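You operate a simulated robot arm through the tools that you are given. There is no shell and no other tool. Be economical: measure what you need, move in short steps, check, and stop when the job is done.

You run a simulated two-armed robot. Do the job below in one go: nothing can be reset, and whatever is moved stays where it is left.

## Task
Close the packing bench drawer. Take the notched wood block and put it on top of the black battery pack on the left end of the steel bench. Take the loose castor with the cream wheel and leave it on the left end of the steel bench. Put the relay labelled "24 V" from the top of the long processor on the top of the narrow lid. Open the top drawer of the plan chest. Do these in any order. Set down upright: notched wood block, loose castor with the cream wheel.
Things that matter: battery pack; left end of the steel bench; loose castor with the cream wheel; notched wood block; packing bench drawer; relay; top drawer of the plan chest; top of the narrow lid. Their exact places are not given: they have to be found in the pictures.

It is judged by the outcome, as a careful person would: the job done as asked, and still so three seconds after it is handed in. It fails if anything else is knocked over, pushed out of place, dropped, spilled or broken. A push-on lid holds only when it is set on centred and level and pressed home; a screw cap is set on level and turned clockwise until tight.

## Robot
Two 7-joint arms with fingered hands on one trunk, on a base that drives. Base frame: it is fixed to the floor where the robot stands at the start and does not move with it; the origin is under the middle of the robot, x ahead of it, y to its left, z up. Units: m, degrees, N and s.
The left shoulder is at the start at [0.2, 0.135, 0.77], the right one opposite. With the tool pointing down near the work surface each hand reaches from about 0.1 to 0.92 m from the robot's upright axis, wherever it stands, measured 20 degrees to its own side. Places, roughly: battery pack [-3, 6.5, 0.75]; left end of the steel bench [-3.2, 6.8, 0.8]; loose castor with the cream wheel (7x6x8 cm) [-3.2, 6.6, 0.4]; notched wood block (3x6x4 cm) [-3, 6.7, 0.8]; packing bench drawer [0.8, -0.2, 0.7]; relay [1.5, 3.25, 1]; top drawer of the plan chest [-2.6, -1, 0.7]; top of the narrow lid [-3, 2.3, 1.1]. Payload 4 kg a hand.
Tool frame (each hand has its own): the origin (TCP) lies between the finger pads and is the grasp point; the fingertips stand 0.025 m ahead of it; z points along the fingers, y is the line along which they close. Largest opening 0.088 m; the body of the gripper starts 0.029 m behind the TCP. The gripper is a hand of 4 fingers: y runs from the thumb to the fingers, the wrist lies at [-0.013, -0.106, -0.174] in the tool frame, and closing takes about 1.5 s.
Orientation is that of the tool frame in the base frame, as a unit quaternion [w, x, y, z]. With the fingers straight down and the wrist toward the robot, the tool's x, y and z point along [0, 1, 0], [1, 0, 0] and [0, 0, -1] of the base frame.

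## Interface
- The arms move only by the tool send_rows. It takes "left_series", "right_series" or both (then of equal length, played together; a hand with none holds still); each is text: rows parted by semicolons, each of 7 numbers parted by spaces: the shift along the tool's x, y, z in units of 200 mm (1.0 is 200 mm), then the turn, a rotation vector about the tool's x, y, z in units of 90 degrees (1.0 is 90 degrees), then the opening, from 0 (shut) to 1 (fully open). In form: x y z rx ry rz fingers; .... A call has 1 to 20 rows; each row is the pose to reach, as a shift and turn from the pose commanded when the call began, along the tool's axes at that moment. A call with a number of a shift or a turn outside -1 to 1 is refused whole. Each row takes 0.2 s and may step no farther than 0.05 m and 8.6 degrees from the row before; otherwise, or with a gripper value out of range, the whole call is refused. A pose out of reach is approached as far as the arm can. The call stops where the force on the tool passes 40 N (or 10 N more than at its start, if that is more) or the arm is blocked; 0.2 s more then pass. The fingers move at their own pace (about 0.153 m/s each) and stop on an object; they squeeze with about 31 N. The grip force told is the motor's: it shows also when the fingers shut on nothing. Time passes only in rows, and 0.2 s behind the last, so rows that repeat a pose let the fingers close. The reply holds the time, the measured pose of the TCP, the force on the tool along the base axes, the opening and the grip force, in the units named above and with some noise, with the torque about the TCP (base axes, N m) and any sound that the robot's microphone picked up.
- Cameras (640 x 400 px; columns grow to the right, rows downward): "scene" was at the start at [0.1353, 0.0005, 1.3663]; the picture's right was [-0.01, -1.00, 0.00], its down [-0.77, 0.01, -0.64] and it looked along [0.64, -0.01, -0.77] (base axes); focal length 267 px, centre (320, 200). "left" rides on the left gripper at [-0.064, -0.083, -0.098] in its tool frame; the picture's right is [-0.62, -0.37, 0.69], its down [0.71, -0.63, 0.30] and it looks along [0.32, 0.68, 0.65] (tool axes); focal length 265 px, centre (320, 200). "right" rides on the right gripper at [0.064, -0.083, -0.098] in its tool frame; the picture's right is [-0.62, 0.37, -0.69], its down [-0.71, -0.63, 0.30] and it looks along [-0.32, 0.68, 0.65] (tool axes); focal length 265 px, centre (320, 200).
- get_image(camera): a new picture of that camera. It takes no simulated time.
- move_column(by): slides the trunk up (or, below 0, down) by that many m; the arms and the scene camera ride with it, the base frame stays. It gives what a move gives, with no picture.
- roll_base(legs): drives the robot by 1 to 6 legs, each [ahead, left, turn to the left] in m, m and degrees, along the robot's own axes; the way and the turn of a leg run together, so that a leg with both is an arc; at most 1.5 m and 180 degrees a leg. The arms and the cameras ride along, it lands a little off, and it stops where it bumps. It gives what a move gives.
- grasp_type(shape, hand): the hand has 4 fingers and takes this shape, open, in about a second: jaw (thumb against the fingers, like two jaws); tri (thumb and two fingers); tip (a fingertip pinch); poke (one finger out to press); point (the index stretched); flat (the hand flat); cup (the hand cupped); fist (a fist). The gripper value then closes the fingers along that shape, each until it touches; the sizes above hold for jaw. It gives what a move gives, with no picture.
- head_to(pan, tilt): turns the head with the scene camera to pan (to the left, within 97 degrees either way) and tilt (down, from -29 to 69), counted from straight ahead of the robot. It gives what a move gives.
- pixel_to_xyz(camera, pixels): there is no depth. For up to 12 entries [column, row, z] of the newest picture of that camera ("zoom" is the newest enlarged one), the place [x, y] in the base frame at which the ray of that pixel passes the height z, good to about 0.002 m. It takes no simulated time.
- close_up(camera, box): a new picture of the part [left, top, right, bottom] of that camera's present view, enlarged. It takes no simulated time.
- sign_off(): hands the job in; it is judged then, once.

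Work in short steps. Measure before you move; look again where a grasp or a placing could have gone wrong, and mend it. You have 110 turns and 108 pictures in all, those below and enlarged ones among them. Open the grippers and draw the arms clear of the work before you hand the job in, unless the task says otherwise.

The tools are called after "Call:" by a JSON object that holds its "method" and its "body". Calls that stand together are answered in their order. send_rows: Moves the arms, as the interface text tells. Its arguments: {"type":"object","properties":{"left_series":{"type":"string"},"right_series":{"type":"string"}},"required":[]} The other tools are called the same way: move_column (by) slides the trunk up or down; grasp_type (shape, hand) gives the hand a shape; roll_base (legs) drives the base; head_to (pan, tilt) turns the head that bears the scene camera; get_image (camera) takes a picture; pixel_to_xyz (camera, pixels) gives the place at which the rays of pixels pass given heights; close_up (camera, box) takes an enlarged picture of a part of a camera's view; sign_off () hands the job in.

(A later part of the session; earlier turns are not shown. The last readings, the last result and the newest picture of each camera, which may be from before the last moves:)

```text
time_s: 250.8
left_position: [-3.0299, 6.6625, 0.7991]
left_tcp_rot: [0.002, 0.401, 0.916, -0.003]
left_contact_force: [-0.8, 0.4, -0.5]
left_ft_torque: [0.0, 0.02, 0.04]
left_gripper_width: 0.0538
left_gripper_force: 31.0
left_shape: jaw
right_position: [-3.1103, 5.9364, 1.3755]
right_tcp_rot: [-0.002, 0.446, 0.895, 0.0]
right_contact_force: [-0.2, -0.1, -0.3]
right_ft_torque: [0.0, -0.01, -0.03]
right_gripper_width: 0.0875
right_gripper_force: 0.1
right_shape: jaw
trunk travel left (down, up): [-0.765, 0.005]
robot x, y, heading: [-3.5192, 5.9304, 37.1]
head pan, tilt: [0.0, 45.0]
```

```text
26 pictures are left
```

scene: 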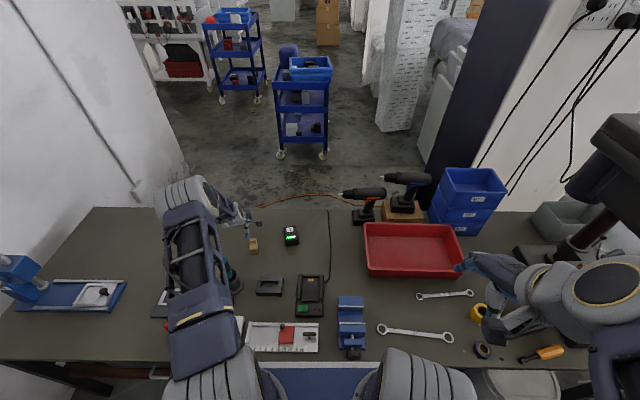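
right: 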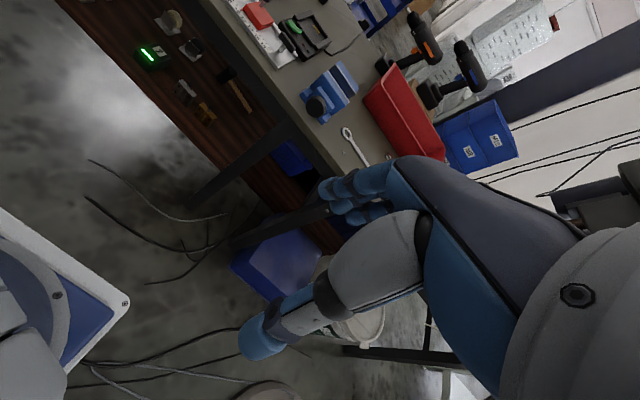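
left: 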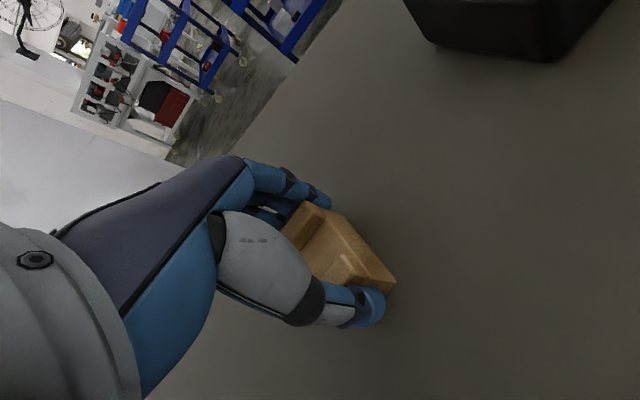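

Block gripped (5.4 cm). I lift 10 cm, carry it over the battery with a 5° turn.

Call:
{"method": "send_rows", "body": {"left_series": "0 0 -0.15 0 0 0 0; 0 0 -0.3 0 0 0 0; 0 0 -0.5 0 0 0 0; -0.15 0.03 -0.5 0 0 -0.01 0; -0.3 0.07 -0.5 0 0 -0.02 0; -0.45 0.1 -0.5 0 0 -0.03 0; -0.6 0.14 -0.5 0 0 -0.04 0; -0.72 0.17 -0.5 0 0 -0.05 0; -0.8 0.186 -0.5 0 0 -0.055 0; -0.8 0.186 -0.4 0 0 -0.055 0; -0.8 0.186 -0.4 0 0 -0.055 0"}}

Call:
{"method": "get_image", "body": {"camera": "left"}}

Call:
{"method": "close_up", "body": {"camera": "scene", "box": [200, 170, 360, 320]}}

```text
time_s: 253.2
left_position: [-2.8943, 6.5713, 0.881]
left_tcp_rot: [0.003, 0.36, 0.933, -0.003]
left_contact_force: [-0.3, -0.5, -2.3]
left_ft_torque: [-0.02, 0.01, 0.0]
left_gripper_width: 0.0537
left_gripper_force: 31.2
left_shape: jaw
right_position: [-3.1102, 5.9357, 1.3737]
right_tcp_rot: [-0.002, 0.446, 0.895, 0.0]
right_contact_force: [-0.6, 0.3, 0.0]
right_ft_torque: [-0.01, 0.03, -0.02]
right_gripper_width: 0.0878
right_gripper_force: 0.0
right_shape: jaw
trunk travel left (down, up): [-0.765, 0.005]
robot x, y, heading: [-3.522, 5.9306, 37.1]
head pan, tilt: [0.0, 45.0]
```

```text
25 pictures are left
```

left: 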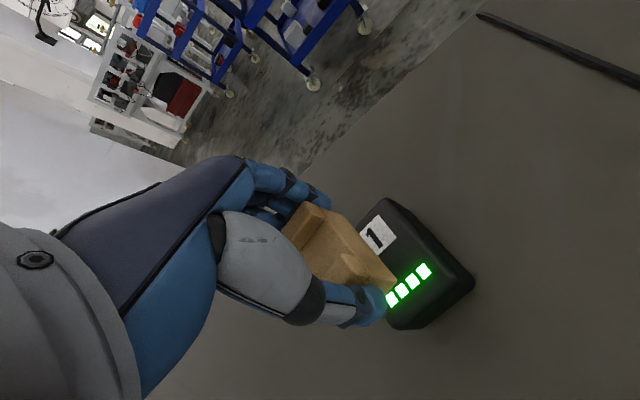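

```text
2.67 times, centred on (280, 245) of scene
```

zoom: 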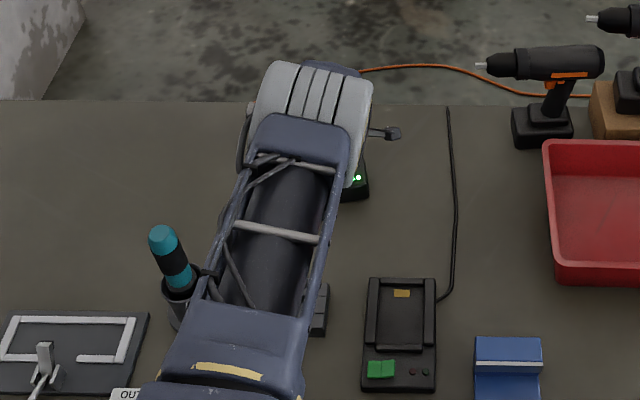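

Iron is untouched. I verify the battery's right edge from this view: corners (385,199) and (462,283).

Call:
{"method": "pixel_to_xyz", "body": {"camera": "left", "pixels": [[385, 199, 0.812], [460, 272, 0.812], [476, 281, 0.768], [400, 329, 0.768], [393, 308, 0.812]]}}

```text
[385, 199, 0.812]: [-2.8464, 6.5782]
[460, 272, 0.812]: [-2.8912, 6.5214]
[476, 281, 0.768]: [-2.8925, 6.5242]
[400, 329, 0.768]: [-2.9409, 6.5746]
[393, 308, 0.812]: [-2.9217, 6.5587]
```

Battery centre ≈(-2.89,6.569): aligned. I lower the block toward z≈0.845 with small final steps.

Call:
{"method": "send_rows", "body": {"left_series": "0 0.01 0.08 0 0 0 0; 0 0.01 0.14 0 0 0 0; 0 0.01 0.16 0 0 0 0; 0 0.01 0.175 0 0 0 0; 0 0.01 0.185 0 0 0 0; 0 0.01 0.185 0 0 0 0"}}

Call:
{"method": "get_image", "body": {"camera": "left"}}

```text
time_s: 254.6
left_position: [-2.8929, 6.5712, 0.8446]
left_tcp_rot: [0.002, 0.36, 0.933, -0.003]
left_contact_force: [1.8, -0.2, -2.2]
left_ft_torque: [0.0, -0.02, 0.03]
left_gripper_width: 0.054
left_gripper_force: 31.0
left_shape: jaw
right_position: [-3.1101, 5.9356, 1.3753]
right_tcp_rot: [-0.002, 0.447, 0.895, -0.001]
right_contact_force: [-0.1, -0.1, 0.4]
right_ft_torque: [0.03, -0.01, 0.01]
right_gripper_width: 0.0878
right_gripper_force: 0.1
right_shape: jaw
trunk travel left (down, up): [-0.765, 0.005]
robot x, y, heading: [-3.5188, 5.9303, 36.9]
head pan, tilt: [0.0, 45.0]
```

```text
23 pictures are left
```

left: 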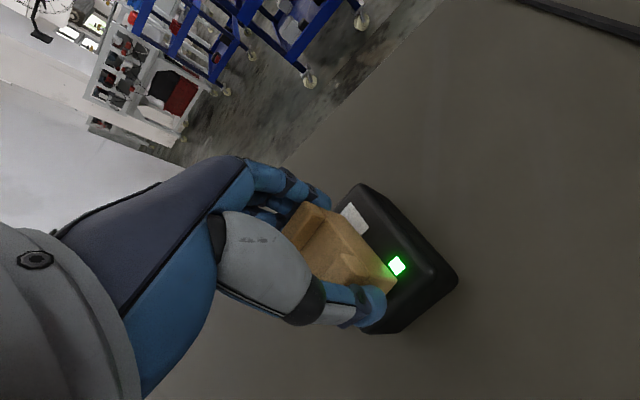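

No contact yet at 0.845; I lower in 1–2 mm steps until the force shows.

Call:
{"method": "send_rows", "body": {"left_series": "0 0 0.01 0 0 0 0; 0 0 0.02 0 0 0 0; 0 0 0.025 0 0 0 0; 0 0 0.03 0 0 0 0; 0 0 0.03 0 0 0 0"}}

```text
time_s: 255.8
left_position: [-2.8906, 6.5719, 0.842]
left_tcp_rot: [0.004, 0.361, 0.932, 0.0]
left_contact_force: [-2.9, -1.5, 29.1]
left_ft_torque: [-0.07, 0.2, -0.02]
left_gripper_width: 0.0528
left_gripper_force: 30.9
left_shape: jaw
right_position: [-3.1114, 5.9345, 1.3758]
right_tcp_rot: [-0.003, 0.446, 0.895, 0.0]
right_contact_force: [-0.1, 0.5, -1.3]
right_ft_torque: [0.02, -0.01, 0.02]
right_gripper_width: 0.0878
right_gripper_force: 0.0
right_shape: jaw
trunk travel left (down, up): [-0.765, 0.005]
robot x, y, heading: [-3.5218, 5.9305, 36.9]
head pan, tilt: [0.0, 45.0]
```

Contact (29 N). I relieve 3 mm, open slowly and lift.

Call:
{"method": "send_rows", "body": {"left_series": "0 0 -0.012 0 0 0 0; 0 0 -0.012 0 0 0 0.65; 0 0 -0.012 0 0 0 0.75; 0 0 -0.012 0 0 0 0.9; 0 0 -0.012 0 0 0 1; 0 0 -0.012 0 0 0 1; 0 0 -0.012 0 0 0 1; 0 0 -0.1 0 0 0 1; 0 0 -0.25 0 0 0 1; 0 0 -0.45 0 0 0 1; 0 0 -0.65 0 0 0 1; 0 0 -0.85 0 0 0 1; 0 0 -1 0 0 0 1"}}

Call:
{"method": "get_image", "body": {"camera": "left"}}

```text
time_s: 258.6
left_position: [-2.8939, 6.5736, 1.039]
left_tcp_rot: [0.002, 0.36, 0.933, -0.003]
left_contact_force: [-0.5, -0.4, -0.1]
left_ft_torque: [0.03, -0.03, -0.01]
left_gripper_width: 0.0877
left_gripper_force: 0.2
left_shape: jaw
right_position: [-3.1101, 5.9357, 1.3753]
right_tcp_rot: [-0.002, 0.447, 0.895, 0.0]
right_contact_force: [0.1, 0.3, 0.0]
right_ft_torque: [0.02, -0.01, -0.01]
right_gripper_width: 0.0879
right_gripper_force: 0.1
right_shape: jaw
trunk travel left (down, up): [-0.765, 0.005]
robot x, y, heading: [-3.5201, 5.9322, 37.2]
head pan, tilt: [0.0, 45.0]
```

```text
22 pictures are left
```

left: 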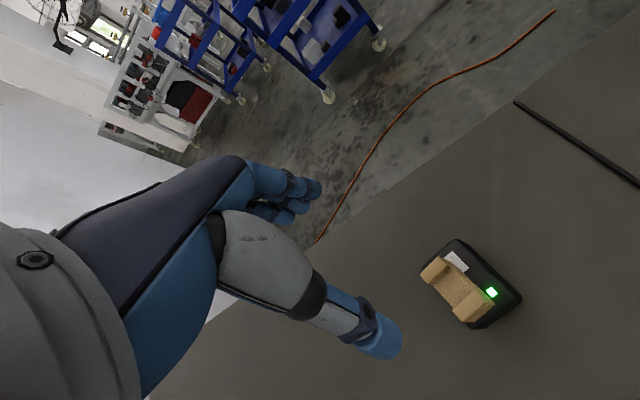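

Block sits well on the battery. I retract the arm, back off, and lower the trunk to look at the lower shelf for the castor.

Call:
{"method": "send_rows", "body": {"left_series": "0 -0.1 -0.2 0 0 0 1; 0 -0.2 -0.4 0 0 0 1; 0 -0.35 -0.5 0 0 0 1; 0 -0.5 -0.5 0 0 0 1; 0 -0.7 -0.5 0 0 0 1; 0 -0.9 -0.5 0 0 0 1; 0 -1 -0.5 0 0 0 1"}}

Call:
{"method": "send_rows", "body": {"left_series": "0 -0.2 0 0 0 0.04 1; 0 -0.4 0 0 0 0.08 1; 0.15 -0.55 0 0 0 0.12 1; 0.25 -0.7 0 0 0 0.13 1; 0.25 -0.85 0 0 0 0.13 1; 0.25 -0.85 0 0 0 0.13 1"}}

Call:
{"method": "roll_base", "body": {"legs": [[-0.42, 0.1, 0]]}}

Call:
{"method": "move_column", "body": {"by": -0.7}}

Call:
{"method": "head_to", "body": {"pan": 10, "tilt": 30}}

Call:
{"method": "get_image", "body": {"camera": "scene"}}

```text
time_s: 260.1
left_position: [-3.0276, 6.4252, 1.1395]
left_tcp_rot: [0.001, 0.361, 0.933, -0.003]
left_contact_force: [0.3, 0.3, -0.7]
left_ft_torque: [-0.03, -0.01, 0.01]
left_gripper_width: 0.0874
left_gripper_force: 0.1
left_shape: jaw
right_position: [-3.1091, 5.9347, 1.3741]
right_tcp_rot: [-0.003, 0.446, 0.895, 0.0]
right_contact_force: [0.0, 0.5, 0.0]
right_ft_torque: [0.01, -0.02, 0.02]
right_gripper_width: 0.0876
right_gripper_force: 0.1
right_shape: jaw
trunk travel left (down, up): [-0.765, 0.005]
robot x, y, heading: [-3.5208, 5.9283, 36.8]
head pan, tilt: [0.0, 45.0]
```

```text
time_s: 261.6
left_position: [-3.1333, 6.3693, 1.1397]
left_tcp_rot: [0.001, 0.454, 0.891, -0.002]
left_contact_force: [0.4, 0.4, -0.5]
left_ft_torque: [0.0, -0.01, -0.01]
left_gripper_width: 0.0879
left_gripper_force: 0.0
left_shape: jaw
left hand out of reach, approached as far as the arm can: row 4, 5, 6
right_position: [-3.1092, 5.9361, 1.3757]
right_tcp_rot: [-0.002, 0.446, 0.895, 0.0]
right_contact_force: [-0.5, -0.1, -0.1]
right_ft_torque: [0.0, 0.04, -0.01]
right_gripper_width: 0.0877
right_gripper_force: 0.0
right_shape: jaw
trunk travel left (down, up): [-0.765, 0.005]
robot x, y, heading: [-3.5157, 5.9294, 37.0]
head pan, tilt: [0.0, 45.0]
```

```text
time_s: 264.2
left_position: [-3.5278, 6.1969, 1.1402]
left_tcp_rot: [0.003, 0.454, 0.891, -0.003]
left_contact_force: [-0.1, 0.2, 1.2]
left_ft_torque: [-0.04, 0.02, 0.0]
left_gripper_width: 0.0877
left_gripper_force: 0.0
left_shape: jaw
right_position: [-3.505, 5.7626, 1.3738]
right_tcp_rot: [-0.003, 0.446, 0.895, 0.0]
right_contact_force: [1.1, -0.2, 0.1]
right_ft_torque: [-0.03, 0.01, -0.02]
right_gripper_width: 0.0879
right_gripper_force: 0.1
right_shape: jaw
trunk travel left (down, up): [-0.765, 0.005]
robot x, y, heading: [-3.9169, 5.7542, 36.9]
head pan, tilt: [0.0, 45.0]
```

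```text
refused: -0.7 is not a number from -0.4 to 0.4
```

```text
time_s: 264.9
left_position: [-3.5279, 6.1974, 1.1411]
left_tcp_rot: [0.003, 0.454, 0.891, -0.003]
left_contact_force: [0.6, -0.4, -0.2]
left_ft_torque: [0.01, 0.01, -0.03]
left_gripper_width: 0.0876
left_gripper_force: 0.0
left_shape: jaw
right_position: [-3.5061, 5.7627, 1.3744]
right_tcp_rot: [-0.002, 0.446, 0.895, 0.0]
right_contact_force: [-0.1, -0.7, 0.8]
right_ft_torque: [-0.01, -0.01, 0.04]
right_gripper_width: 0.0877
right_gripper_force: 0.0
right_shape: jaw
trunk travel left (down, up): [-0.765, 0.005]
robot x, y, heading: [-3.9164, 5.7571, 36.8]
head pan, tilt: [10.0, 30.0]
```

```text
21 pictures are left
```

scene: 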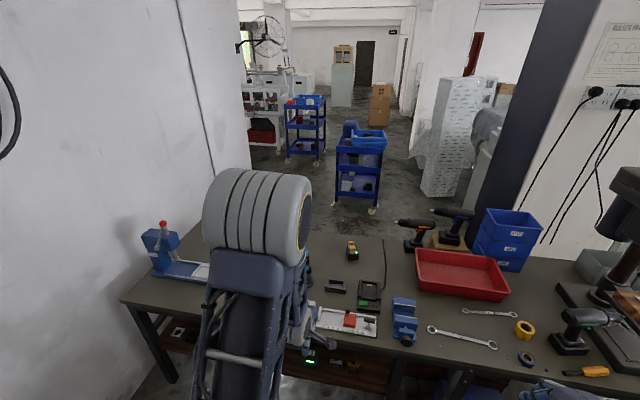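

Trunk moves are limited to 0.4 per call. I back off 0.12 m more for elbow clearance and lower in two steps.

Call:
{"method": "roll_base", "body": {"legs": [[-0.12, 0, 0]]}}

Call:
{"method": "move_column", "body": {"by": -0.4}}

Call:
{"method": "move_column", "body": {"by": -0.25}}

Call:
{"method": "get_image", "body": {"camera": "scene"}}

```text
time_s: 266.2
left_position: [-3.6248, 6.1244, 1.1407]
left_tcp_rot: [0.002, 0.454, 0.891, -0.003]
left_contact_force: [-0.4, 0.0, 0.0]
left_ft_torque: [-0.02, 0.02, 0.01]
left_gripper_width: 0.0878
left_gripper_force: 0.1
left_shape: jaw
right_position: [-3.6044, 5.6898, 1.3747]
right_tcp_rot: [-0.002, 0.446, 0.895, 0.0]
right_contact_force: [0.0, -0.3, 0.5]
right_ft_torque: [-0.01, 0.02, 0.02]
right_gripper_width: 0.0877
right_gripper_force: 0.1
right_shape: jaw
trunk travel left (down, up): [-0.765, 0.005]
robot x, y, heading: [-4.0101, 5.6854, 36.8]
head pan, tilt: [10.0, 30.0]
```

```text
time_s: 270.0
left_position: [-3.6249, 6.123, 0.7403]
left_tcp_rot: [0.003, 0.454, 0.891, -0.003]
left_contact_force: [0.3, 0.7, 0.1]
left_ft_torque: [0.01, -0.01, -0.02]
left_gripper_width: 0.0874
left_gripper_force: 0.2
left_shape: jaw
right_position: [-3.6022, 5.6892, 0.9738]
right_tcp_rot: [-0.002, 0.446, 0.895, 0.0]
right_contact_force: [0.3, -0.4, 0.3]
right_ft_torque: [0.02, 0.0, 0.01]
right_gripper_width: 0.088
right_gripper_force: 0.0
right_shape: jaw
trunk travel left (down, up): [-0.365, 0.405]
robot x, y, heading: [-4.013, 5.6824, 36.8]
head pan, tilt: [10.0, 30.0]
```

```text
time_s: 272.6
left_position: [-3.6261, 6.1243, 0.4904]
left_tcp_rot: [0.003, 0.454, 0.891, -0.003]
left_contact_force: [0.3, -0.4, 0.4]
left_ft_torque: [0.0, 0.0, 0.0]
left_gripper_width: 0.0877
left_gripper_force: 0.0
left_shape: jaw
right_position: [-3.6028, 5.6902, 0.7248]
right_tcp_rot: [-0.002, 0.446, 0.895, 0.0]
right_contact_force: [0.2, 0.1, 0.2]
right_ft_torque: [-0.03, -0.02, 0.01]
right_gripper_width: 0.0879
right_gripper_force: 0.0
right_shape: jaw
trunk travel left (down, up): [-0.115, 0.655]
robot x, y, heading: [-4.0115, 5.6853, 37.0]
head pan, tilt: [10.0, 30.0]
```

```text
20 pictures are left
```

scene: 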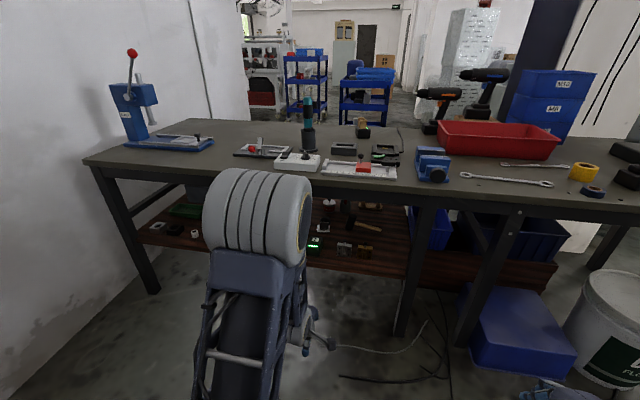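

I zoom on the lower shelf.

Call:
{"method": "close_up", "body": {"camera": "scene", "box": [290, 180, 410, 275]}}

Call:
{"method": "close_up", "body": {"camera": "left", "box": [240, 0, 640, 250]}}

```text
4.21 times, centred on (350, 228) of scene
```

zoom: 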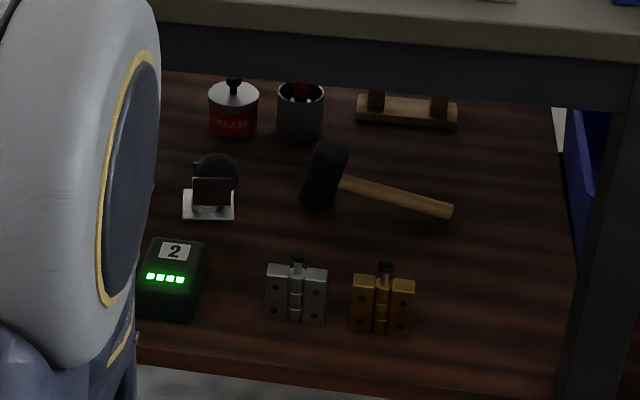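

```text
1.60 times, centred on (440, 125) of left
```

zoom: 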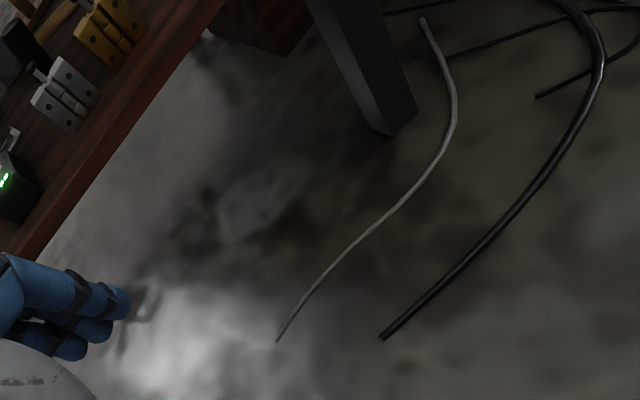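

A castor with a dark wheel is at zoom (210,190); the cream one must be hidden behind my arm. I shift right 0.25 m and look again.

Call:
{"method": "roll_base", "body": {"legs": [[0, -0.25, 0]]}}

Call:
{"method": "head_to", "body": {"pan": 22, "tilt": 30}}

Call:
{"method": "close_up", "body": {"camera": "scene", "box": [220, 140, 440, 290]}}

```text
time_s: 274.4
left_position: [-3.4755, 5.9228, 0.4899]
left_tcp_rot: [0.002, 0.454, 0.891, -0.003]
left_contact_force: [-0.9, -0.4, 0.7]
left_ft_torque: [0.0, 0.01, -0.03]
left_gripper_width: 0.0878
left_gripper_force: 0.0
left_shape: jaw
right_position: [-3.453, 5.4892, 0.7251]
right_tcp_rot: [-0.002, 0.447, 0.895, 0.0]
right_contact_force: [-0.5, -0.3, 0.3]
right_ft_torque: [0.0, -0.01, 0.0]
right_gripper_width: 0.0875
right_gripper_force: 0.0
right_shape: jaw
trunk travel left (down, up): [-0.115, 0.655]
robot x, y, heading: [-3.8672, 5.4817, 36.8]
head pan, tilt: [10.0, 30.0]
```

```text
time_s: 275.2
left_position: [-3.4743, 5.9236, 0.4902]
left_tcp_rot: [0.002, 0.455, 0.891, -0.003]
left_contact_force: [0.4, -0.6, -0.5]
left_ft_torque: [0.02, 0.0, -0.04]
left_gripper_width: 0.0878
left_gripper_force: 0.1
left_shape: jaw
right_position: [-3.4529, 5.4887, 0.7243]
right_tcp_rot: [-0.002, 0.446, 0.895, 0.0]
right_contact_force: [-0.3, 0.0, 0.3]
right_ft_torque: [0.04, 0.01, -0.02]
right_gripper_width: 0.0875
right_gripper_force: 0.1
right_shape: jaw
trunk travel left (down, up): [-0.115, 0.655]
robot x, y, heading: [-3.868, 5.4807, 36.7]
head pan, tilt: [22.0, 30.0]
```

```text
2.67 times, centred on (330, 215) of scene
```

zoom: 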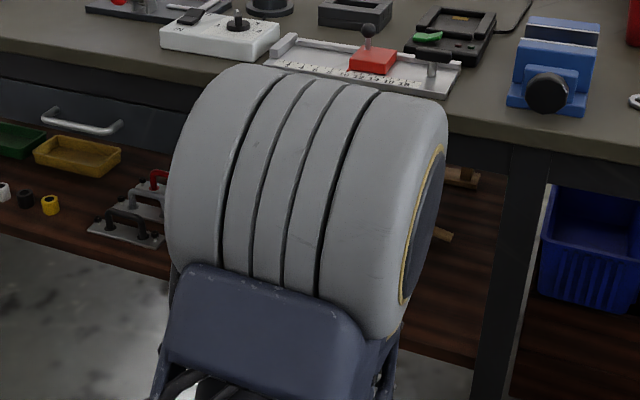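

The elbow still hides it. I instead go forward 0.25 and left 0.55 so the camera and right hand face that part of the shelf.

Call:
{"method": "roll_base", "body": {"legs": [[0.25, 0, 0], [0, 0.52, 0]]}}

Call:
{"method": "head_to", "body": {"pan": 0, "tilt": 40}}

Call:
{"method": "get_image", "body": {"camera": "scene"}}

```text
time_s: 279.6
left_position: [-3.5821, 6.4927, 0.4909]
left_tcp_rot: [0.002, 0.455, 0.89, -0.003]
left_contact_force: [0.3, -0.5, -0.2]
left_ft_torque: [-0.02, 0.01, -0.03]
left_gripper_width: 0.0877
left_gripper_force: 0.1
left_shape: jaw
right_position: [-3.5626, 6.0589, 0.7263]
right_tcp_rot: [-0.002, 0.448, 0.894, 0.0]
right_contact_force: [-0.9, 1.0, 0.1]
right_ft_torque: [0.02, 0.0, 0.02]
right_gripper_width: 0.0877
right_gripper_force: 0.0
right_shape: jaw
trunk travel left (down, up): [-0.115, 0.655]
robot x, y, heading: [-3.9703, 6.0578, 36.7]
head pan, tilt: [22.0, 30.0]
```

```text
time_s: 280.5
left_position: [-3.5823, 6.4917, 0.4897]
left_tcp_rot: [0.003, 0.456, 0.89, -0.004]
left_contact_force: [0.2, -0.3, -0.2]
left_ft_torque: [-0.01, 0.0, -0.01]
left_gripper_width: 0.0878
left_gripper_force: 0.1
left_shape: jaw
right_position: [-3.5618, 6.0591, 0.7242]
right_tcp_rot: [-0.003, 0.447, 0.894, 0.0]
right_contact_force: [-0.2, 0.1, 0.3]
right_ft_torque: [0.01, 0.01, 0.01]
right_gripper_width: 0.0876
right_gripper_force: 0.0
right_shape: jaw
trunk travel left (down, up): [-0.115, 0.655]
robot x, y, heading: [-3.968, 6.0554, 36.8]
head pan, tilt: [0.0, 40.0]
```

```text
16 pictures are left
```

scene: 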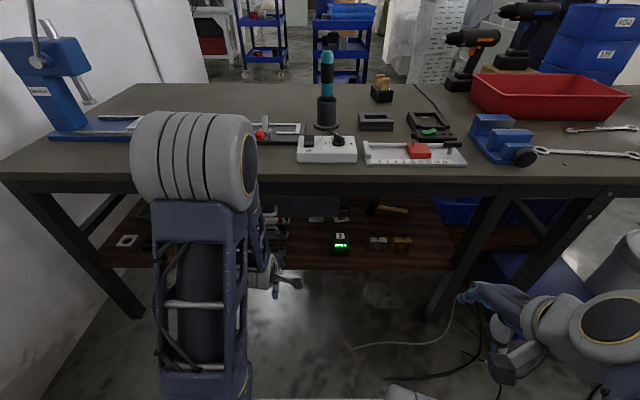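

Castors appear near (318,215) and (340,215). I zoom.

Call:
{"method": "close_up", "body": {"camera": "scene", "box": [260, 180, 420, 275]}}

```text
4.00 times, centred on (340, 228) of scene
```

zoom: 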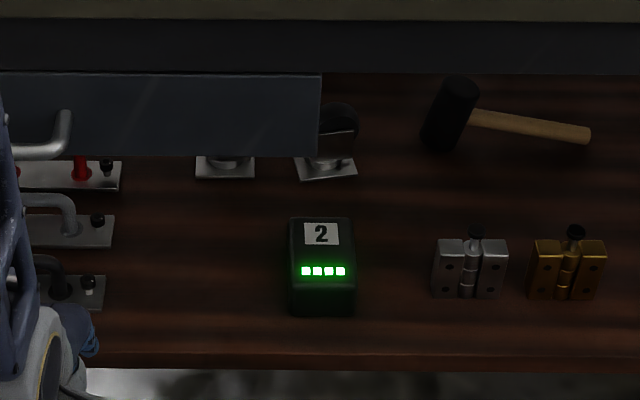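

The cream-wheel castor is the left one at zoom (225,165), under the drawer overhang (drawer bottom z≈0.56, shelf z≈0.32, castor ≈(a1.42,b7.24)). I'll use the left hand pitched forward, palm down. I move right/back for room and pose the hand.

Call:
{"method": "roll_base", "body": {"legs": [[0, -0.22, 0], [-0.25, 0, 0]]}}

Call:
{"method": "send_rows", "body": {"left_series": "0 0.1 0 -0.09 0 0 1; 0 0.2 0 -0.18 0 0 1; 0 0.35 0 -0.27 0 0 1; 0 0.5 0 -0.36 0 0 1; 0 0.65 0 -0.45 0 0 1; 0 0.8 0 -0.54 0 0 1; 0 0.9 0 -0.63 0 0 1; 0 1 0 -0.72 0 0 1; 0 1 0 -0.72 0 0 1"}}

Call:
{"method": "send_rows", "body": {"left_series": "0 0 0.02 0 0 -0.09 1; 0 0 0.04 0 0 -0.18 1; 0 0 0.06 0 0 -0.27 1; 0 0 0.08 0 0 -0.36 1; 0 0 0.1 0 0 -0.45 1; 0 0 0.12 0 0 -0.54 1; 0 0 0.14 0 0 -0.63 1; 0 0 0.16 0 0 -0.72 1; 0 0 0.18 0 0 -0.81 1; 0 0 0.2 0 0 -0.9 1; 0 0 0.2 0 0 -0.99 1; 0 0 0.2 0 0 -0.99 1"}}

Call:
{"method": "get_image", "body": {"camera": "left"}}

```text
time_s: 283.6
left_position: [-3.6522, 6.1644, 0.4891]
left_tcp_rot: [0.002, 0.456, 0.89, -0.003]
left_contact_force: [0.3, 0.4, 0.4]
left_ft_torque: [-0.03, 0.0, 0.03]
left_gripper_width: 0.0876
left_gripper_force: 0.0
left_shape: jaw
right_position: [-3.6319, 5.7317, 0.7248]
right_tcp_rot: [-0.002, 0.449, 0.893, -0.001]
right_contact_force: [-0.5, -0.5, 0.6]
right_ft_torque: [-0.02, 0.0, -0.04]
right_gripper_width: 0.0876
right_gripper_force: 0.1
right_shape: jaw
trunk travel left (down, up): [-0.115, 0.655]
robot x, y, heading: [-4.0435, 5.7289, 37.1]
head pan, tilt: [0.0, 40.0]
```

```text
time_s: 285.6
left_position: [-3.4895, 6.2819, 0.4899]
left_tcp_rot: [0.246, 0.383, 0.753, 0.475]
left_contact_force: [0.1, -0.1, 0.0]
left_ft_torque: [-0.03, 0.0, 0.01]
left_gripper_width: 0.0879
left_gripper_force: 0.0
left_shape: jaw
right_position: [-3.6327, 5.731, 0.7245]
right_tcp_rot: [-0.002, 0.449, 0.894, 0.0]
right_contact_force: [0.6, 0.6, -0.3]
right_ft_torque: [-0.06, 0.0, -0.02]
right_gripper_width: 0.0877
right_gripper_force: 0.1
right_shape: jaw
trunk travel left (down, up): [-0.115, 0.655]
robot x, y, heading: [-4.0406, 5.7239, 36.9]
head pan, tilt: [0.0, 40.0]
```

```text
time_s: 288.2
left_position: [-3.4605, 6.3031, 0.4718]
left_tcp_rot: [0.508, -0.256, 0.805, 0.165]
left_contact_force: [-0.4, 0.2, -0.9]
left_ft_torque: [-0.02, 0.0, -0.01]
left_gripper_width: 0.0876
left_gripper_force: 0.1
left_shape: jaw
right_position: [-3.6312, 5.7312, 0.7245]
right_tcp_rot: [-0.002, 0.448, 0.894, 0.0]
right_contact_force: [1.5, 0.4, 0.6]
right_ft_torque: [0.01, 0.01, 0.02]
right_gripper_width: 0.0878
right_gripper_force: 0.1
right_shape: jaw
trunk travel left (down, up): [-0.115, 0.655]
robot x, y, heading: [-4.0452, 5.7244, 36.6]
head pan, tilt: [0.0, 40.0]
```

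```text
14 pictures are left
```

left: 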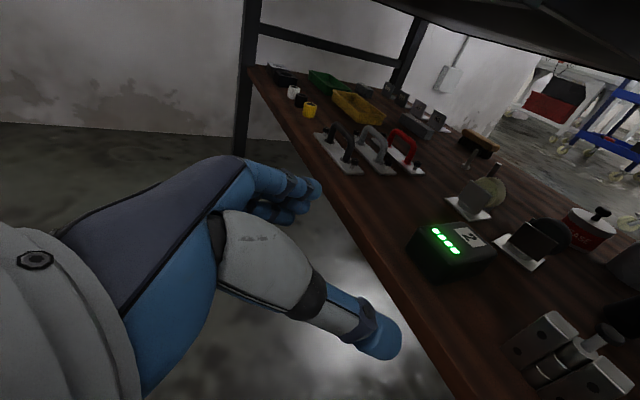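

Now the cream-wheel castor is plainly seen at (480,195), plate down. I zoom and measure its plate at shelf height and the wheel.

Call:
{"method": "close_up", "body": {"camera": "left", "box": [400, 140, 560, 280]}}

```text
2.86 times, centred on (480, 210) of left
```

zoom: 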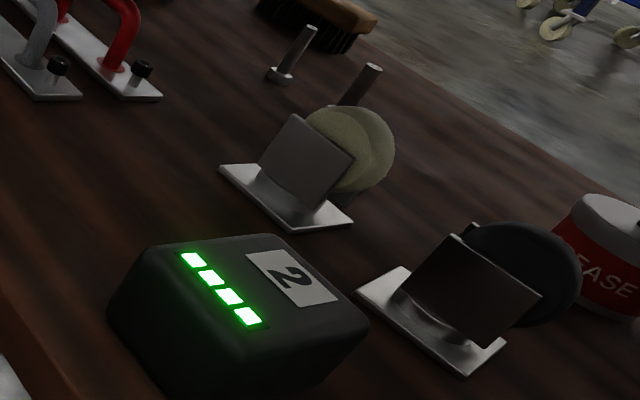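

Call:
{"method": "pixel_to_xyz", "body": {"camera": "zoom", "pixels": [[220, 166, 0.32], [292, 231, 0.32], [353, 220, 0.32], [395, 150, 0.375], [262, 160, 0.36], [330, 185, 0.36], [292, 115, 0.4], [350, 105, 0.4], [278, 235, 0.364], [366, 325, 0.364], [140, 92, 0.35]]}}

```text
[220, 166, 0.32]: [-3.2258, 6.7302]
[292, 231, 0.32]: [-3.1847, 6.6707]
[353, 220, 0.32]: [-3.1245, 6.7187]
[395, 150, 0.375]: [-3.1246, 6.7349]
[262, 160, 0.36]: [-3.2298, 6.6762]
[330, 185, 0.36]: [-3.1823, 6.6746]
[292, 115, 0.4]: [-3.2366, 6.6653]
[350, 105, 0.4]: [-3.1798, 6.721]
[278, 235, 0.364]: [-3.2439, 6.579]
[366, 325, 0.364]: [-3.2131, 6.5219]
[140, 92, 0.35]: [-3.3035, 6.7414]
```

The two views disagree in depth, so the shelf height needs fixing; I query plate corners and battery 2 in both pictures at several heights.

Call:
{"method": "pixel_to_xyz", "body": {"camera": "zoom", "pixels": [[220, 166, 0.34], [220, 166, 0.37], [220, 166, 0.4], [292, 231, 0.34], [292, 231, 0.37], [292, 231, 0.4]]}}

Call:
{"method": "pixel_to_xyz", "body": {"camera": "scene", "pixels": [[308.75, 222.5, 0.34], [308.75, 222.5, 0.37], [308.75, 222.5, 0.4], [323.5, 222.5, 0.34], [323.5, 222.5, 0.37], [323.5, 222.5, 0.4], [314, 216.7, 0.56], [340, 216.5, 0.56]]}}

```text
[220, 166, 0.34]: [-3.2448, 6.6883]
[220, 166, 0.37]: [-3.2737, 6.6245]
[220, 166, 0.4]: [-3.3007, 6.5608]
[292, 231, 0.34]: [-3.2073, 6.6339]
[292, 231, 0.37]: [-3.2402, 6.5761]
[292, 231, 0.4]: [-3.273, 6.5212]
```

```text
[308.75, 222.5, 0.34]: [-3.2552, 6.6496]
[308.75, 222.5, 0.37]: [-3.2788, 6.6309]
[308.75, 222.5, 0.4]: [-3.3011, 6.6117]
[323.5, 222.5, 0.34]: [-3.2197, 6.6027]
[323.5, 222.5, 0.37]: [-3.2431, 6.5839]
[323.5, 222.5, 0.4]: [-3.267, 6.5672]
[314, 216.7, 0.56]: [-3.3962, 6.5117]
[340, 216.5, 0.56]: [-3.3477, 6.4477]
```

Both views now agree: shelf z≈0.37, castor plate centre ≈(a1.39,b7.238) = (-3.231,6.624), matching the hint. I lower 3 cm, line up, and drive in between battery 2 and the handles.

Call:
{"method": "move_column", "body": {"by": -0.03}}

Call:
{"method": "roll_base", "body": {"legs": [[0, 0.137, 0.3], [0.2, 0, 0]]}}

Call:
{"method": "get_image", "body": {"camera": "left"}}

```text
time_s: 289.0
left_position: [-3.4598, 6.3026, 0.4428]
left_tcp_rot: [0.507, -0.256, 0.806, 0.166]
left_contact_force: [-0.2, -0.5, -0.4]
left_ft_torque: [-0.02, -0.02, 0.02]
left_gripper_width: 0.0878
left_gripper_force: 0.1
left_shape: jaw
right_position: [-3.6323, 5.731, 0.6959]
right_tcp_rot: [-0.003, 0.448, 0.894, -0.001]
right_contact_force: [0.0, -0.3, 0.1]
right_ft_torque: [0.01, 0.0, 0.0]
right_gripper_width: 0.0877
right_gripper_force: 0.0
right_shape: jaw
trunk travel left (down, up): [-0.085, 0.685]
robot x, y, heading: [-4.0421, 5.7256, 36.7]
head pan, tilt: [0.0, 40.0]
```

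```text
time_s: 291.5
left_position: [-3.3851, 6.5383, 0.4429]
left_tcp_rot: [0.507, -0.257, 0.805, 0.167]
left_contact_force: [-0.4, -0.3, -0.2]
left_ft_torque: [0.03, -0.02, -0.03]
left_gripper_width: 0.0877
left_gripper_force: 0.1
left_shape: jaw
right_position: [-3.5532, 5.966, 0.6952]
right_tcp_rot: [-0.002, 0.446, 0.895, 0.0]
right_contact_force: [-0.6, 0.0, -0.9]
right_ft_torque: [-0.03, 0.02, 0.03]
right_gripper_width: 0.0878
right_gripper_force: 0.1
right_shape: jaw
trunk travel left (down, up): [-0.085, 0.685]
robot x, y, heading: [-3.9641, 5.9565, 37.0]
head pan, tilt: [0.0, 40.0]
```

```text
12 pictures are left
```

left: 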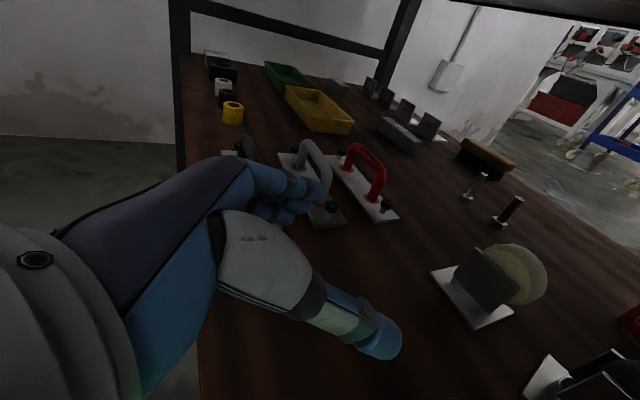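

In position ahead of the castor. I measure it again from here: plate corners (432,270),(477,328),(513,309), wheel edge (547,282).

Call:
{"method": "pixel_to_xyz", "body": {"camera": "left", "pixels": [[432, 270, 0.37], [477, 328, 0.37], [513, 309, 0.37], [547, 282, 0.42], [459, 268, 0.41], [510, 304, 0.41], [485, 245, 0.445], [344, 225, 0.37], [322, 203, 0.42]]}}

```text
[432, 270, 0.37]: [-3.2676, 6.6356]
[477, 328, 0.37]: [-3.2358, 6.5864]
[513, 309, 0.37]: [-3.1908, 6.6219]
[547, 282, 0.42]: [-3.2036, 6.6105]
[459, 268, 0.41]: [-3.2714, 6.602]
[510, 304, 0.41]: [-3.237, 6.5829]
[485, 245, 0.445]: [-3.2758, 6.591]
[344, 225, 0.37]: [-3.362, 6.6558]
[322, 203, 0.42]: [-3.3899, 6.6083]
```

Plate centre b=7.240, a≈1.395. The hand must shift 2.5 cm right to clear the handle, then go 18 cm ahead and 2 cm down.

Call:
{"method": "send_rows", "body": {"left_series": "0 -0.07 0 0 0 0 1; 0 -0.125 0 0 0 0 1; -0.08 -0.12 0.163 0 0 0 1; -0.154 -0.116 0.326 0 0 0 1; -0.23 -0.112 0.489 0 0 0 1; -0.307 -0.107 0.652 0 0 0 1; -0.384 -0.1025 0.8145 0 0 0 1; -0.33 -0.1025 0.84 0 0 0 1; -0.29 -0.1025 0.86 0 0 0 1; -0.29 -0.1025 0.86 0 0 0 1"}}

Call:
{"method": "get_image", "body": {"camera": "left"}}

```text
time_s: 293.7
left_position: [-3.2281, 6.6277, 0.4223]
left_tcp_rot: [0.508, -0.258, 0.805, 0.167]
left_contact_force: [0.1, 0.5, -0.3]
left_ft_torque: [0.02, 0.0, -0.05]
left_gripper_width: 0.0876
left_gripper_force: 0.0
left_shape: jaw
right_position: [-3.5521, 5.966, 0.6948]
right_tcp_rot: [-0.002, 0.446, 0.895, 0.0]
right_contact_force: [0.0, -0.2, 0.3]
right_ft_torque: [0.02, 0.0, -0.08]
right_gripper_width: 0.0879
right_gripper_force: 0.0
right_shape: jaw
trunk travel left (down, up): [-0.085, 0.685]
robot x, y, heading: [-3.9668, 5.9603, 36.9]
head pan, tilt: [0.0, 40.0]
```

```text
11 pictures are left
```

left: 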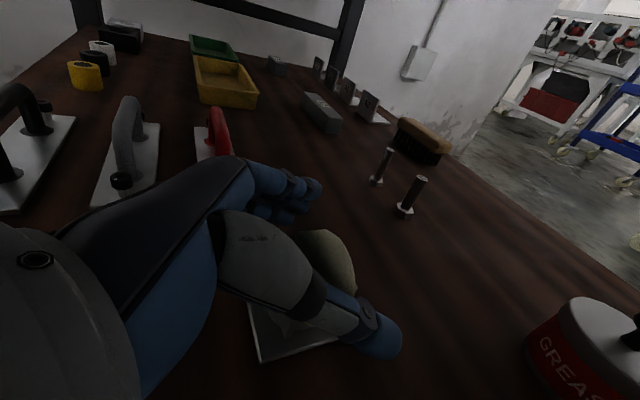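

The castor lies between thumb and fingers, no contact so far. I close.

Call:
{"method": "send_rows", "body": {"left_series": "0 0 0 0 0 0 0.8; 0 0 0 0 0 0 0.6; 0 0 0 0 0 0 0.4; 0 0 0 0 0 0 0.2; 0 0 0 0 0 0 0; 0 0 0 0 0 0 0; 0 0 0 0 0 0 0; 0 0 0 0 0 0 0"}}

Call:
{"method": "get_image", "body": {"camera": "left"}}

```text
time_s: 295.5
left_position: [-3.2267, 6.6276, 0.4218]
left_tcp_rot: [0.508, -0.257, 0.805, 0.167]
left_contact_force: [0.5, 0.6, 4.4]
left_ft_torque: [0.0, 0.09, -0.02]
left_gripper_width: 0.0048
left_gripper_force: 31.1
left_shape: jaw
right_position: [-3.553, 5.9659, 0.6953]
right_tcp_rot: [-0.002, 0.446, 0.895, 0.0]
right_contact_force: [0.2, 0.1, -0.1]
right_ft_torque: [-0.03, 0.01, 0.02]
right_gripper_width: 0.0874
right_gripper_force: 0.0
right_shape: jaw
trunk travel left (down, up): [-0.085, 0.685]
robot x, y, heading: [-3.9663, 5.9579, 37.0]
head pan, tilt: [0.0, 40.0]
```

```text
10 pictures are left
```

left: 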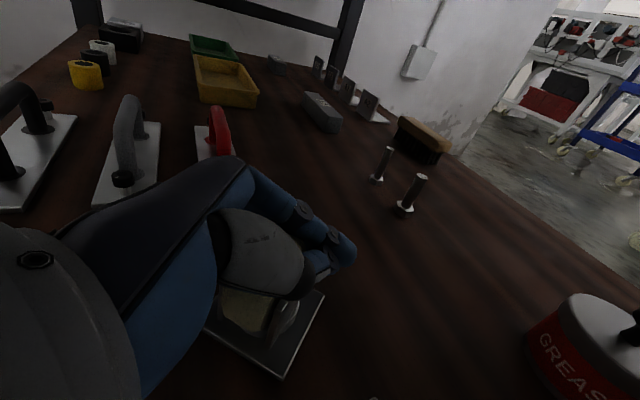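

The fingers shut past the castor, which slid toward the palm. I open, back out ~9 cm straight, and look again.

Call:
{"method": "send_rows", "body": {"left_series": "0 0 0 0 0 0 0.4; 0 0 0 0 0 0 0.8; 0 0 0 0 0 0 1; 0 0 0 0 0 0 1; 0 0 0 0 0 0 1; 0.04 0 -0.08 0 0 0 1; 0.08 0 -0.16 0 0 0 1; 0.12 0 -0.25 0 0 0 1; 0.16 0 -0.34 0 0 0 1; 0.2 0 -0.42 0 0 0 1; 0.2 0 -0.42 0 0 0 1"}}

Call:
{"method": "get_image", "body": {"camera": "left"}}

```text
time_s: 297.9
left_position: [-3.3015, 6.5734, 0.4216]
left_tcp_rot: [0.508, -0.257, 0.805, 0.167]
left_contact_force: [-0.6, -0.6, -1.1]
left_ft_torque: [-0.03, -0.02, -0.01]
left_gripper_width: 0.0879
left_gripper_force: 0.1
left_shape: jaw
right_position: [-3.5543, 5.9654, 0.694]
right_tcp_rot: [-0.002, 0.447, 0.895, 0.0]
right_contact_force: [0.1, -0.6, -0.2]
right_ft_torque: [0.02, -0.02, 0.02]
right_gripper_width: 0.0875
right_gripper_force: 0.0
right_shape: jaw
trunk travel left (down, up): [-0.085, 0.685]
robot x, y, heading: [-3.9617, 5.9607, 36.7]
head pan, tilt: [0.0, 40.0]
```

```text
9 pictures are left
```

left: 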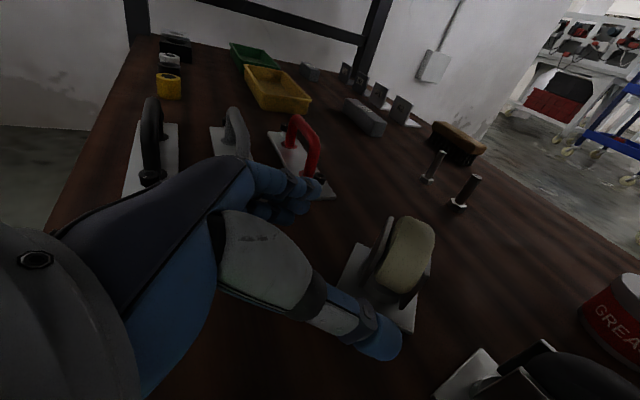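

The castor is still upright and has turned so its fork cheeks face left and right, good for this grip. I zoom to measure.

Call:
{"method": "close_up", "body": {"camera": "left", "box": [320, 190, 460, 350]}}

```text
2.50 times, centred on (390, 270) of left
```

zoom: 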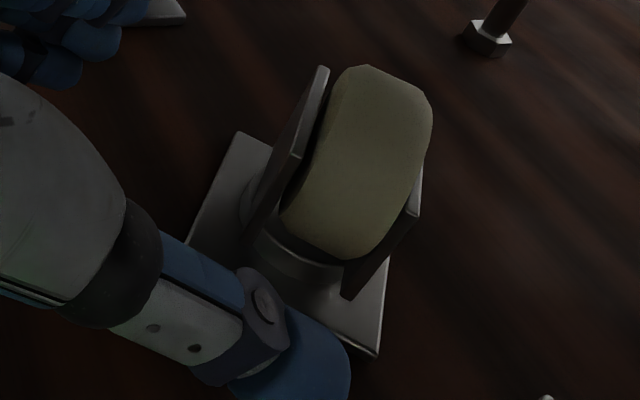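

Call:
{"method": "pixel_to_xyz", "body": {"camera": "zoom", "pixels": [[378, 352, 0.37], [238, 133, 0.37], [190, 242, 0.37], [262, 215, 0.38], [350, 292, 0.38], [300, 155, 0.42], [412, 215, 0.42], [360, 160, 0.43]]}}

```text
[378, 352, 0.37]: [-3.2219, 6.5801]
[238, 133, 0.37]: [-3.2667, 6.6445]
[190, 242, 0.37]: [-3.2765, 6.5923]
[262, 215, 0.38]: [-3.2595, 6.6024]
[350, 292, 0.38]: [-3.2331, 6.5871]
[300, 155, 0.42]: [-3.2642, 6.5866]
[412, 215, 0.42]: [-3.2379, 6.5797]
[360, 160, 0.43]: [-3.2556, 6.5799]
```

Castor centre ≈(a1.377,b7.233), wheel axis turned ~23°. I turn the hand 23° about the vertical to match, come in along that line, and close.

Call:
{"method": "send_rows", "body": {"left_series": "0.02 -0.07 -0.05 -0.058 0 -0.027 1; 0.036 -0.14 -0.077 -0.115 0.001 -0.055 1; 0.036 -0.2 -0.077 -0.173 0.001 -0.082 1; 0.036 -0.2 -0.077 -0.2305 0.0015 -0.109 1; -0.02 -0.15 0.05 -0.2305 0.0015 -0.109 1; -0.08 -0.09 0.18 -0.2305 0.0015 -0.109 1; -0.14 -0.024 0.342 -0.2305 0.0015 -0.109 1; -0.14 -0.024 0.342 -0.2305 0.0015 -0.109 0.7; -0.14 -0.024 0.342 -0.2305 0.0015 -0.109 0.5; -0.14 -0.024 0.342 -0.2305 0.0015 -0.109 0.3; -0.14 -0.024 0.342 -0.2305 0.0015 -0.109 0.1; -0.14 -0.024 0.342 -0.2305 0.0015 -0.109 0; -0.14 -0.024 0.342 -0.2305 0.0015 -0.109 0; -0.14 -0.024 0.342 -0.2305 0.0015 -0.109 0; -0.14 -0.024 0.342 -0.2305 0.0015 -0.109 0"}}

Call:
{"method": "get_image", "body": {"camera": "left"}}

```text
time_s: 301.1
left_position: [-3.2618, 6.6033, 0.4211]
left_tcp_rot: [0.465, -0.412, 0.738, 0.264]
left_contact_force: [-1.3, -0.4, 2.8]
left_ft_torque: [0.14, 0.11, 0.03]
left_gripper_width: 0.0236
left_gripper_force: 31.1
left_shape: jaw
left hand out of reach, approached as far as the arm can: row 7, 8, 9, 10, 11, 12, 13, 14, 15
right_position: [-3.5531, 5.9655, 0.6953]
right_tcp_rot: [-0.002, 0.446, 0.895, -0.001]
right_contact_force: [-0.7, -0.5, -0.2]
right_ft_torque: [-0.01, -0.01, -0.02]
right_gripper_width: 0.0877
right_gripper_force: 0.1
right_shape: jaw
trunk travel left (down, up): [-0.085, 0.685]
robot x, y, heading: [-3.9645, 5.9588, 37.2]
head pan, tilt: [0.0, 40.0]
```

```text
7 pictures are left
```

left: 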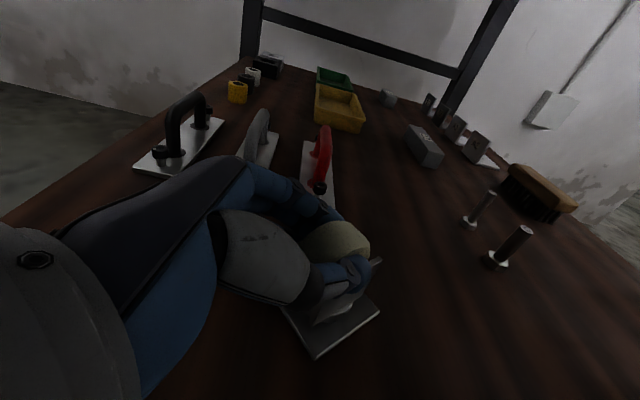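

Gripped on the fork cheeks (width 0.024). I lift 2.5 cm with the trunk and back the base straight out.

Call:
{"method": "move_column", "body": {"by": 0.028}}

Call:
{"method": "roll_base", "body": {"legs": [[-0.32, 0.0, 0]]}}

Call:
{"method": "get_image", "body": {"camera": "left"}}

```text
time_s: 301.8
left_position: [-3.261, 6.6042, 0.4483]
left_tcp_rot: [0.465, -0.412, 0.738, 0.264]
left_contact_force: [1.0, 0.5, -2.6]
left_ft_torque: [-0.04, 0.01, 0.02]
left_gripper_width: 0.0234
left_gripper_force: 30.6
left_shape: jaw
right_position: [-3.5529, 5.9661, 0.722]
right_tcp_rot: [-0.002, 0.446, 0.895, 0.0]
right_contact_force: [0.1, 0.2, -0.2]
right_ft_torque: [0.0, 0.02, 0.01]
right_gripper_width: 0.0878
right_gripper_force: 0.1
right_shape: jaw
trunk travel left (down, up): [-0.113, 0.657]
robot x, y, heading: [-3.9632, 5.961, 37.0]
head pan, tilt: [0.0, 40.0]
```

```text
time_s: 303.9
left_position: [-3.5181, 6.4099, 0.4487]
left_tcp_rot: [0.465, -0.411, 0.738, 0.265]
left_contact_force: [0.3, 0.1, -3.3]
left_ft_torque: [-0.02, 0.0, 0.03]
left_gripper_width: 0.0233
left_gripper_force: 31.2
left_shape: jaw
right_position: [-3.8092, 5.773, 0.7221]
right_tcp_rot: [-0.002, 0.447, 0.895, 0.0]
right_contact_force: [-0.1, -0.3, -0.8]
right_ft_torque: [0.02, 0.02, 0.02]
right_gripper_width: 0.0878
right_gripper_force: 0.1
right_shape: jaw
trunk travel left (down, up): [-0.113, 0.657]
robot x, y, heading: [-4.2198, 5.7684, 36.8]
head pan, tilt: [0.0, 40.0]
```

```text
6 pictures are left
```

left: 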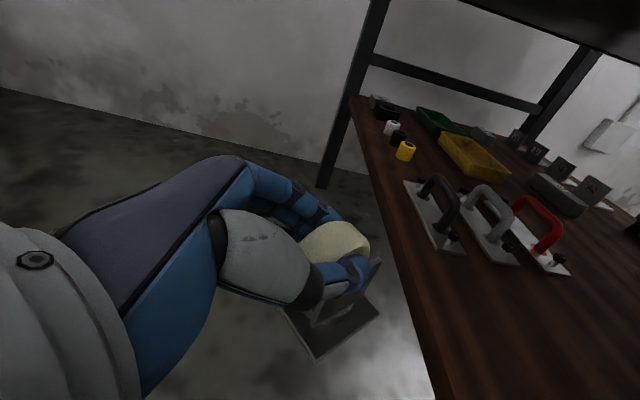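

Castor is held firmly upright, ~3 N. I raise the trunk 0.48 m, then shift left (arm and base) while still in front of the bench, to pass well left of the soldering iron.

Call:
{"method": "move_column", "body": {"by": 0.4}}

Call:
{"method": "move_column", "body": {"by": 0.085}}

Call:
{"method": "roll_base", "body": {"legs": [[0.05, 0.13, 0]]}}

Call:
{"method": "head_to", "body": {"pan": 15, "tilt": 35}}

Call:
{"method": "get_image", "body": {"camera": "scene"}}

```text
time_s: 307.8
left_position: [-3.5168, 6.4093, 0.849]
left_tcp_rot: [0.466, -0.412, 0.738, 0.263]
left_contact_force: [0.1, -0.1, -2.0]
left_ft_torque: [-0.05, 0.01, 0.0]
left_gripper_width: 0.0232
left_gripper_force: 30.6
left_shape: jaw
right_position: [-3.8093, 5.7722, 1.1226]
right_tcp_rot: [-0.002, 0.447, 0.895, 0.0]
right_contact_force: [0.0, -0.5, -0.1]
right_ft_torque: [0.02, -0.01, -0.02]
right_gripper_width: 0.0876
right_gripper_force: 0.0
right_shape: jaw
trunk travel left (down, up): [-0.513, 0.257]
robot x, y, heading: [-4.2178, 5.7683, 36.8]
head pan, tilt: [0.0, 40.0]
```

```text
time_s: 309.0
left_position: [-3.5169, 6.4097, 0.9329]
left_tcp_rot: [0.465, -0.411, 0.739, 0.264]
left_contact_force: [-0.3, -1.0, -2.9]
left_ft_torque: [-0.01, 0.02, -0.01]
left_gripper_width: 0.0236
left_gripper_force: 30.8
left_shape: jaw
right_position: [-3.8091, 5.7724, 1.2068]
right_tcp_rot: [-0.001, 0.447, 0.894, 0.0]
right_contact_force: [0.5, -0.1, 0.0]
right_ft_torque: [-0.03, 0.05, 0.02]
right_gripper_width: 0.0877
right_gripper_force: 0.0
right_shape: jaw
trunk travel left (down, up): [-0.598, 0.172]
robot x, y, heading: [-4.2208, 5.7674, 36.9]
head pan, tilt: [0.0, 40.0]
```

```text
time_s: 309.9
left_position: [-3.5338, 6.4535, 0.9328]
left_tcp_rot: [0.461, -0.418, 0.735, 0.268]
left_contact_force: [0.4, -0.4, -2.2]
left_ft_torque: [-0.01, 0.01, -0.01]
left_gripper_width: 0.0233
left_gripper_force: 30.9
left_shape: jaw
right_position: [-3.8162, 5.81, 1.2075]
right_tcp_rot: [-0.001, 0.439, 0.898, 0.0]
right_contact_force: [-0.1, -0.8, -0.4]
right_ft_torque: [0.0, 0.03, -0.01]
right_gripper_width: 0.0876
right_gripper_force: 0.0
right_shape: jaw
trunk travel left (down, up): [-0.598, 0.172]
robot x, y, heading: [-4.2277, 5.7959, 37.9]
head pan, tilt: [0.0, 40.0]
stopped in leg 1: the robot was blocked; the commanded pose is now the measured one
```

```text
time_s: 310.7
left_position: [-3.5327, 6.4545, 0.9314]
left_tcp_rot: [0.461, -0.418, 0.735, 0.269]
left_contact_force: [0.1, 1.3, -1.8]
left_ft_torque: [-0.01, 0.02, 0.0]
left_gripper_width: 0.0234
left_gripper_force: 31.3
left_shape: jaw
right_position: [-3.8162, 5.8102, 1.2078]
right_tcp_rot: [-0.002, 0.439, 0.899, 0.0]
right_contact_force: [-0.4, -0.7, -0.6]
right_ft_torque: [-0.02, 0.01, 0.02]
right_gripper_width: 0.0879
right_gripper_force: 0.2
right_shape: jaw
trunk travel left (down, up): [-0.598, 0.172]
robot x, y, heading: [-4.2252, 5.7972, 37.9]
head pan, tilt: [15.0, 35.0]
```

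```text
5 pictures are left
```

scene: 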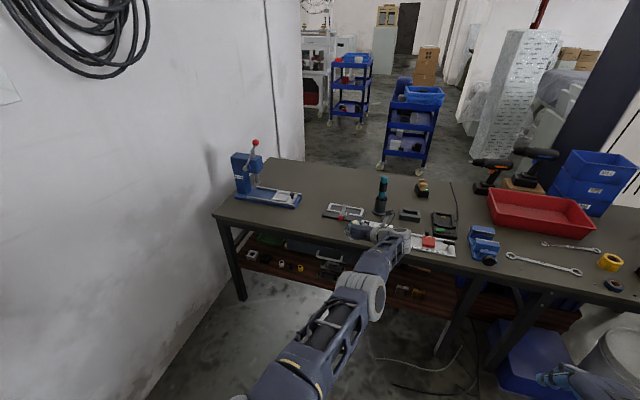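

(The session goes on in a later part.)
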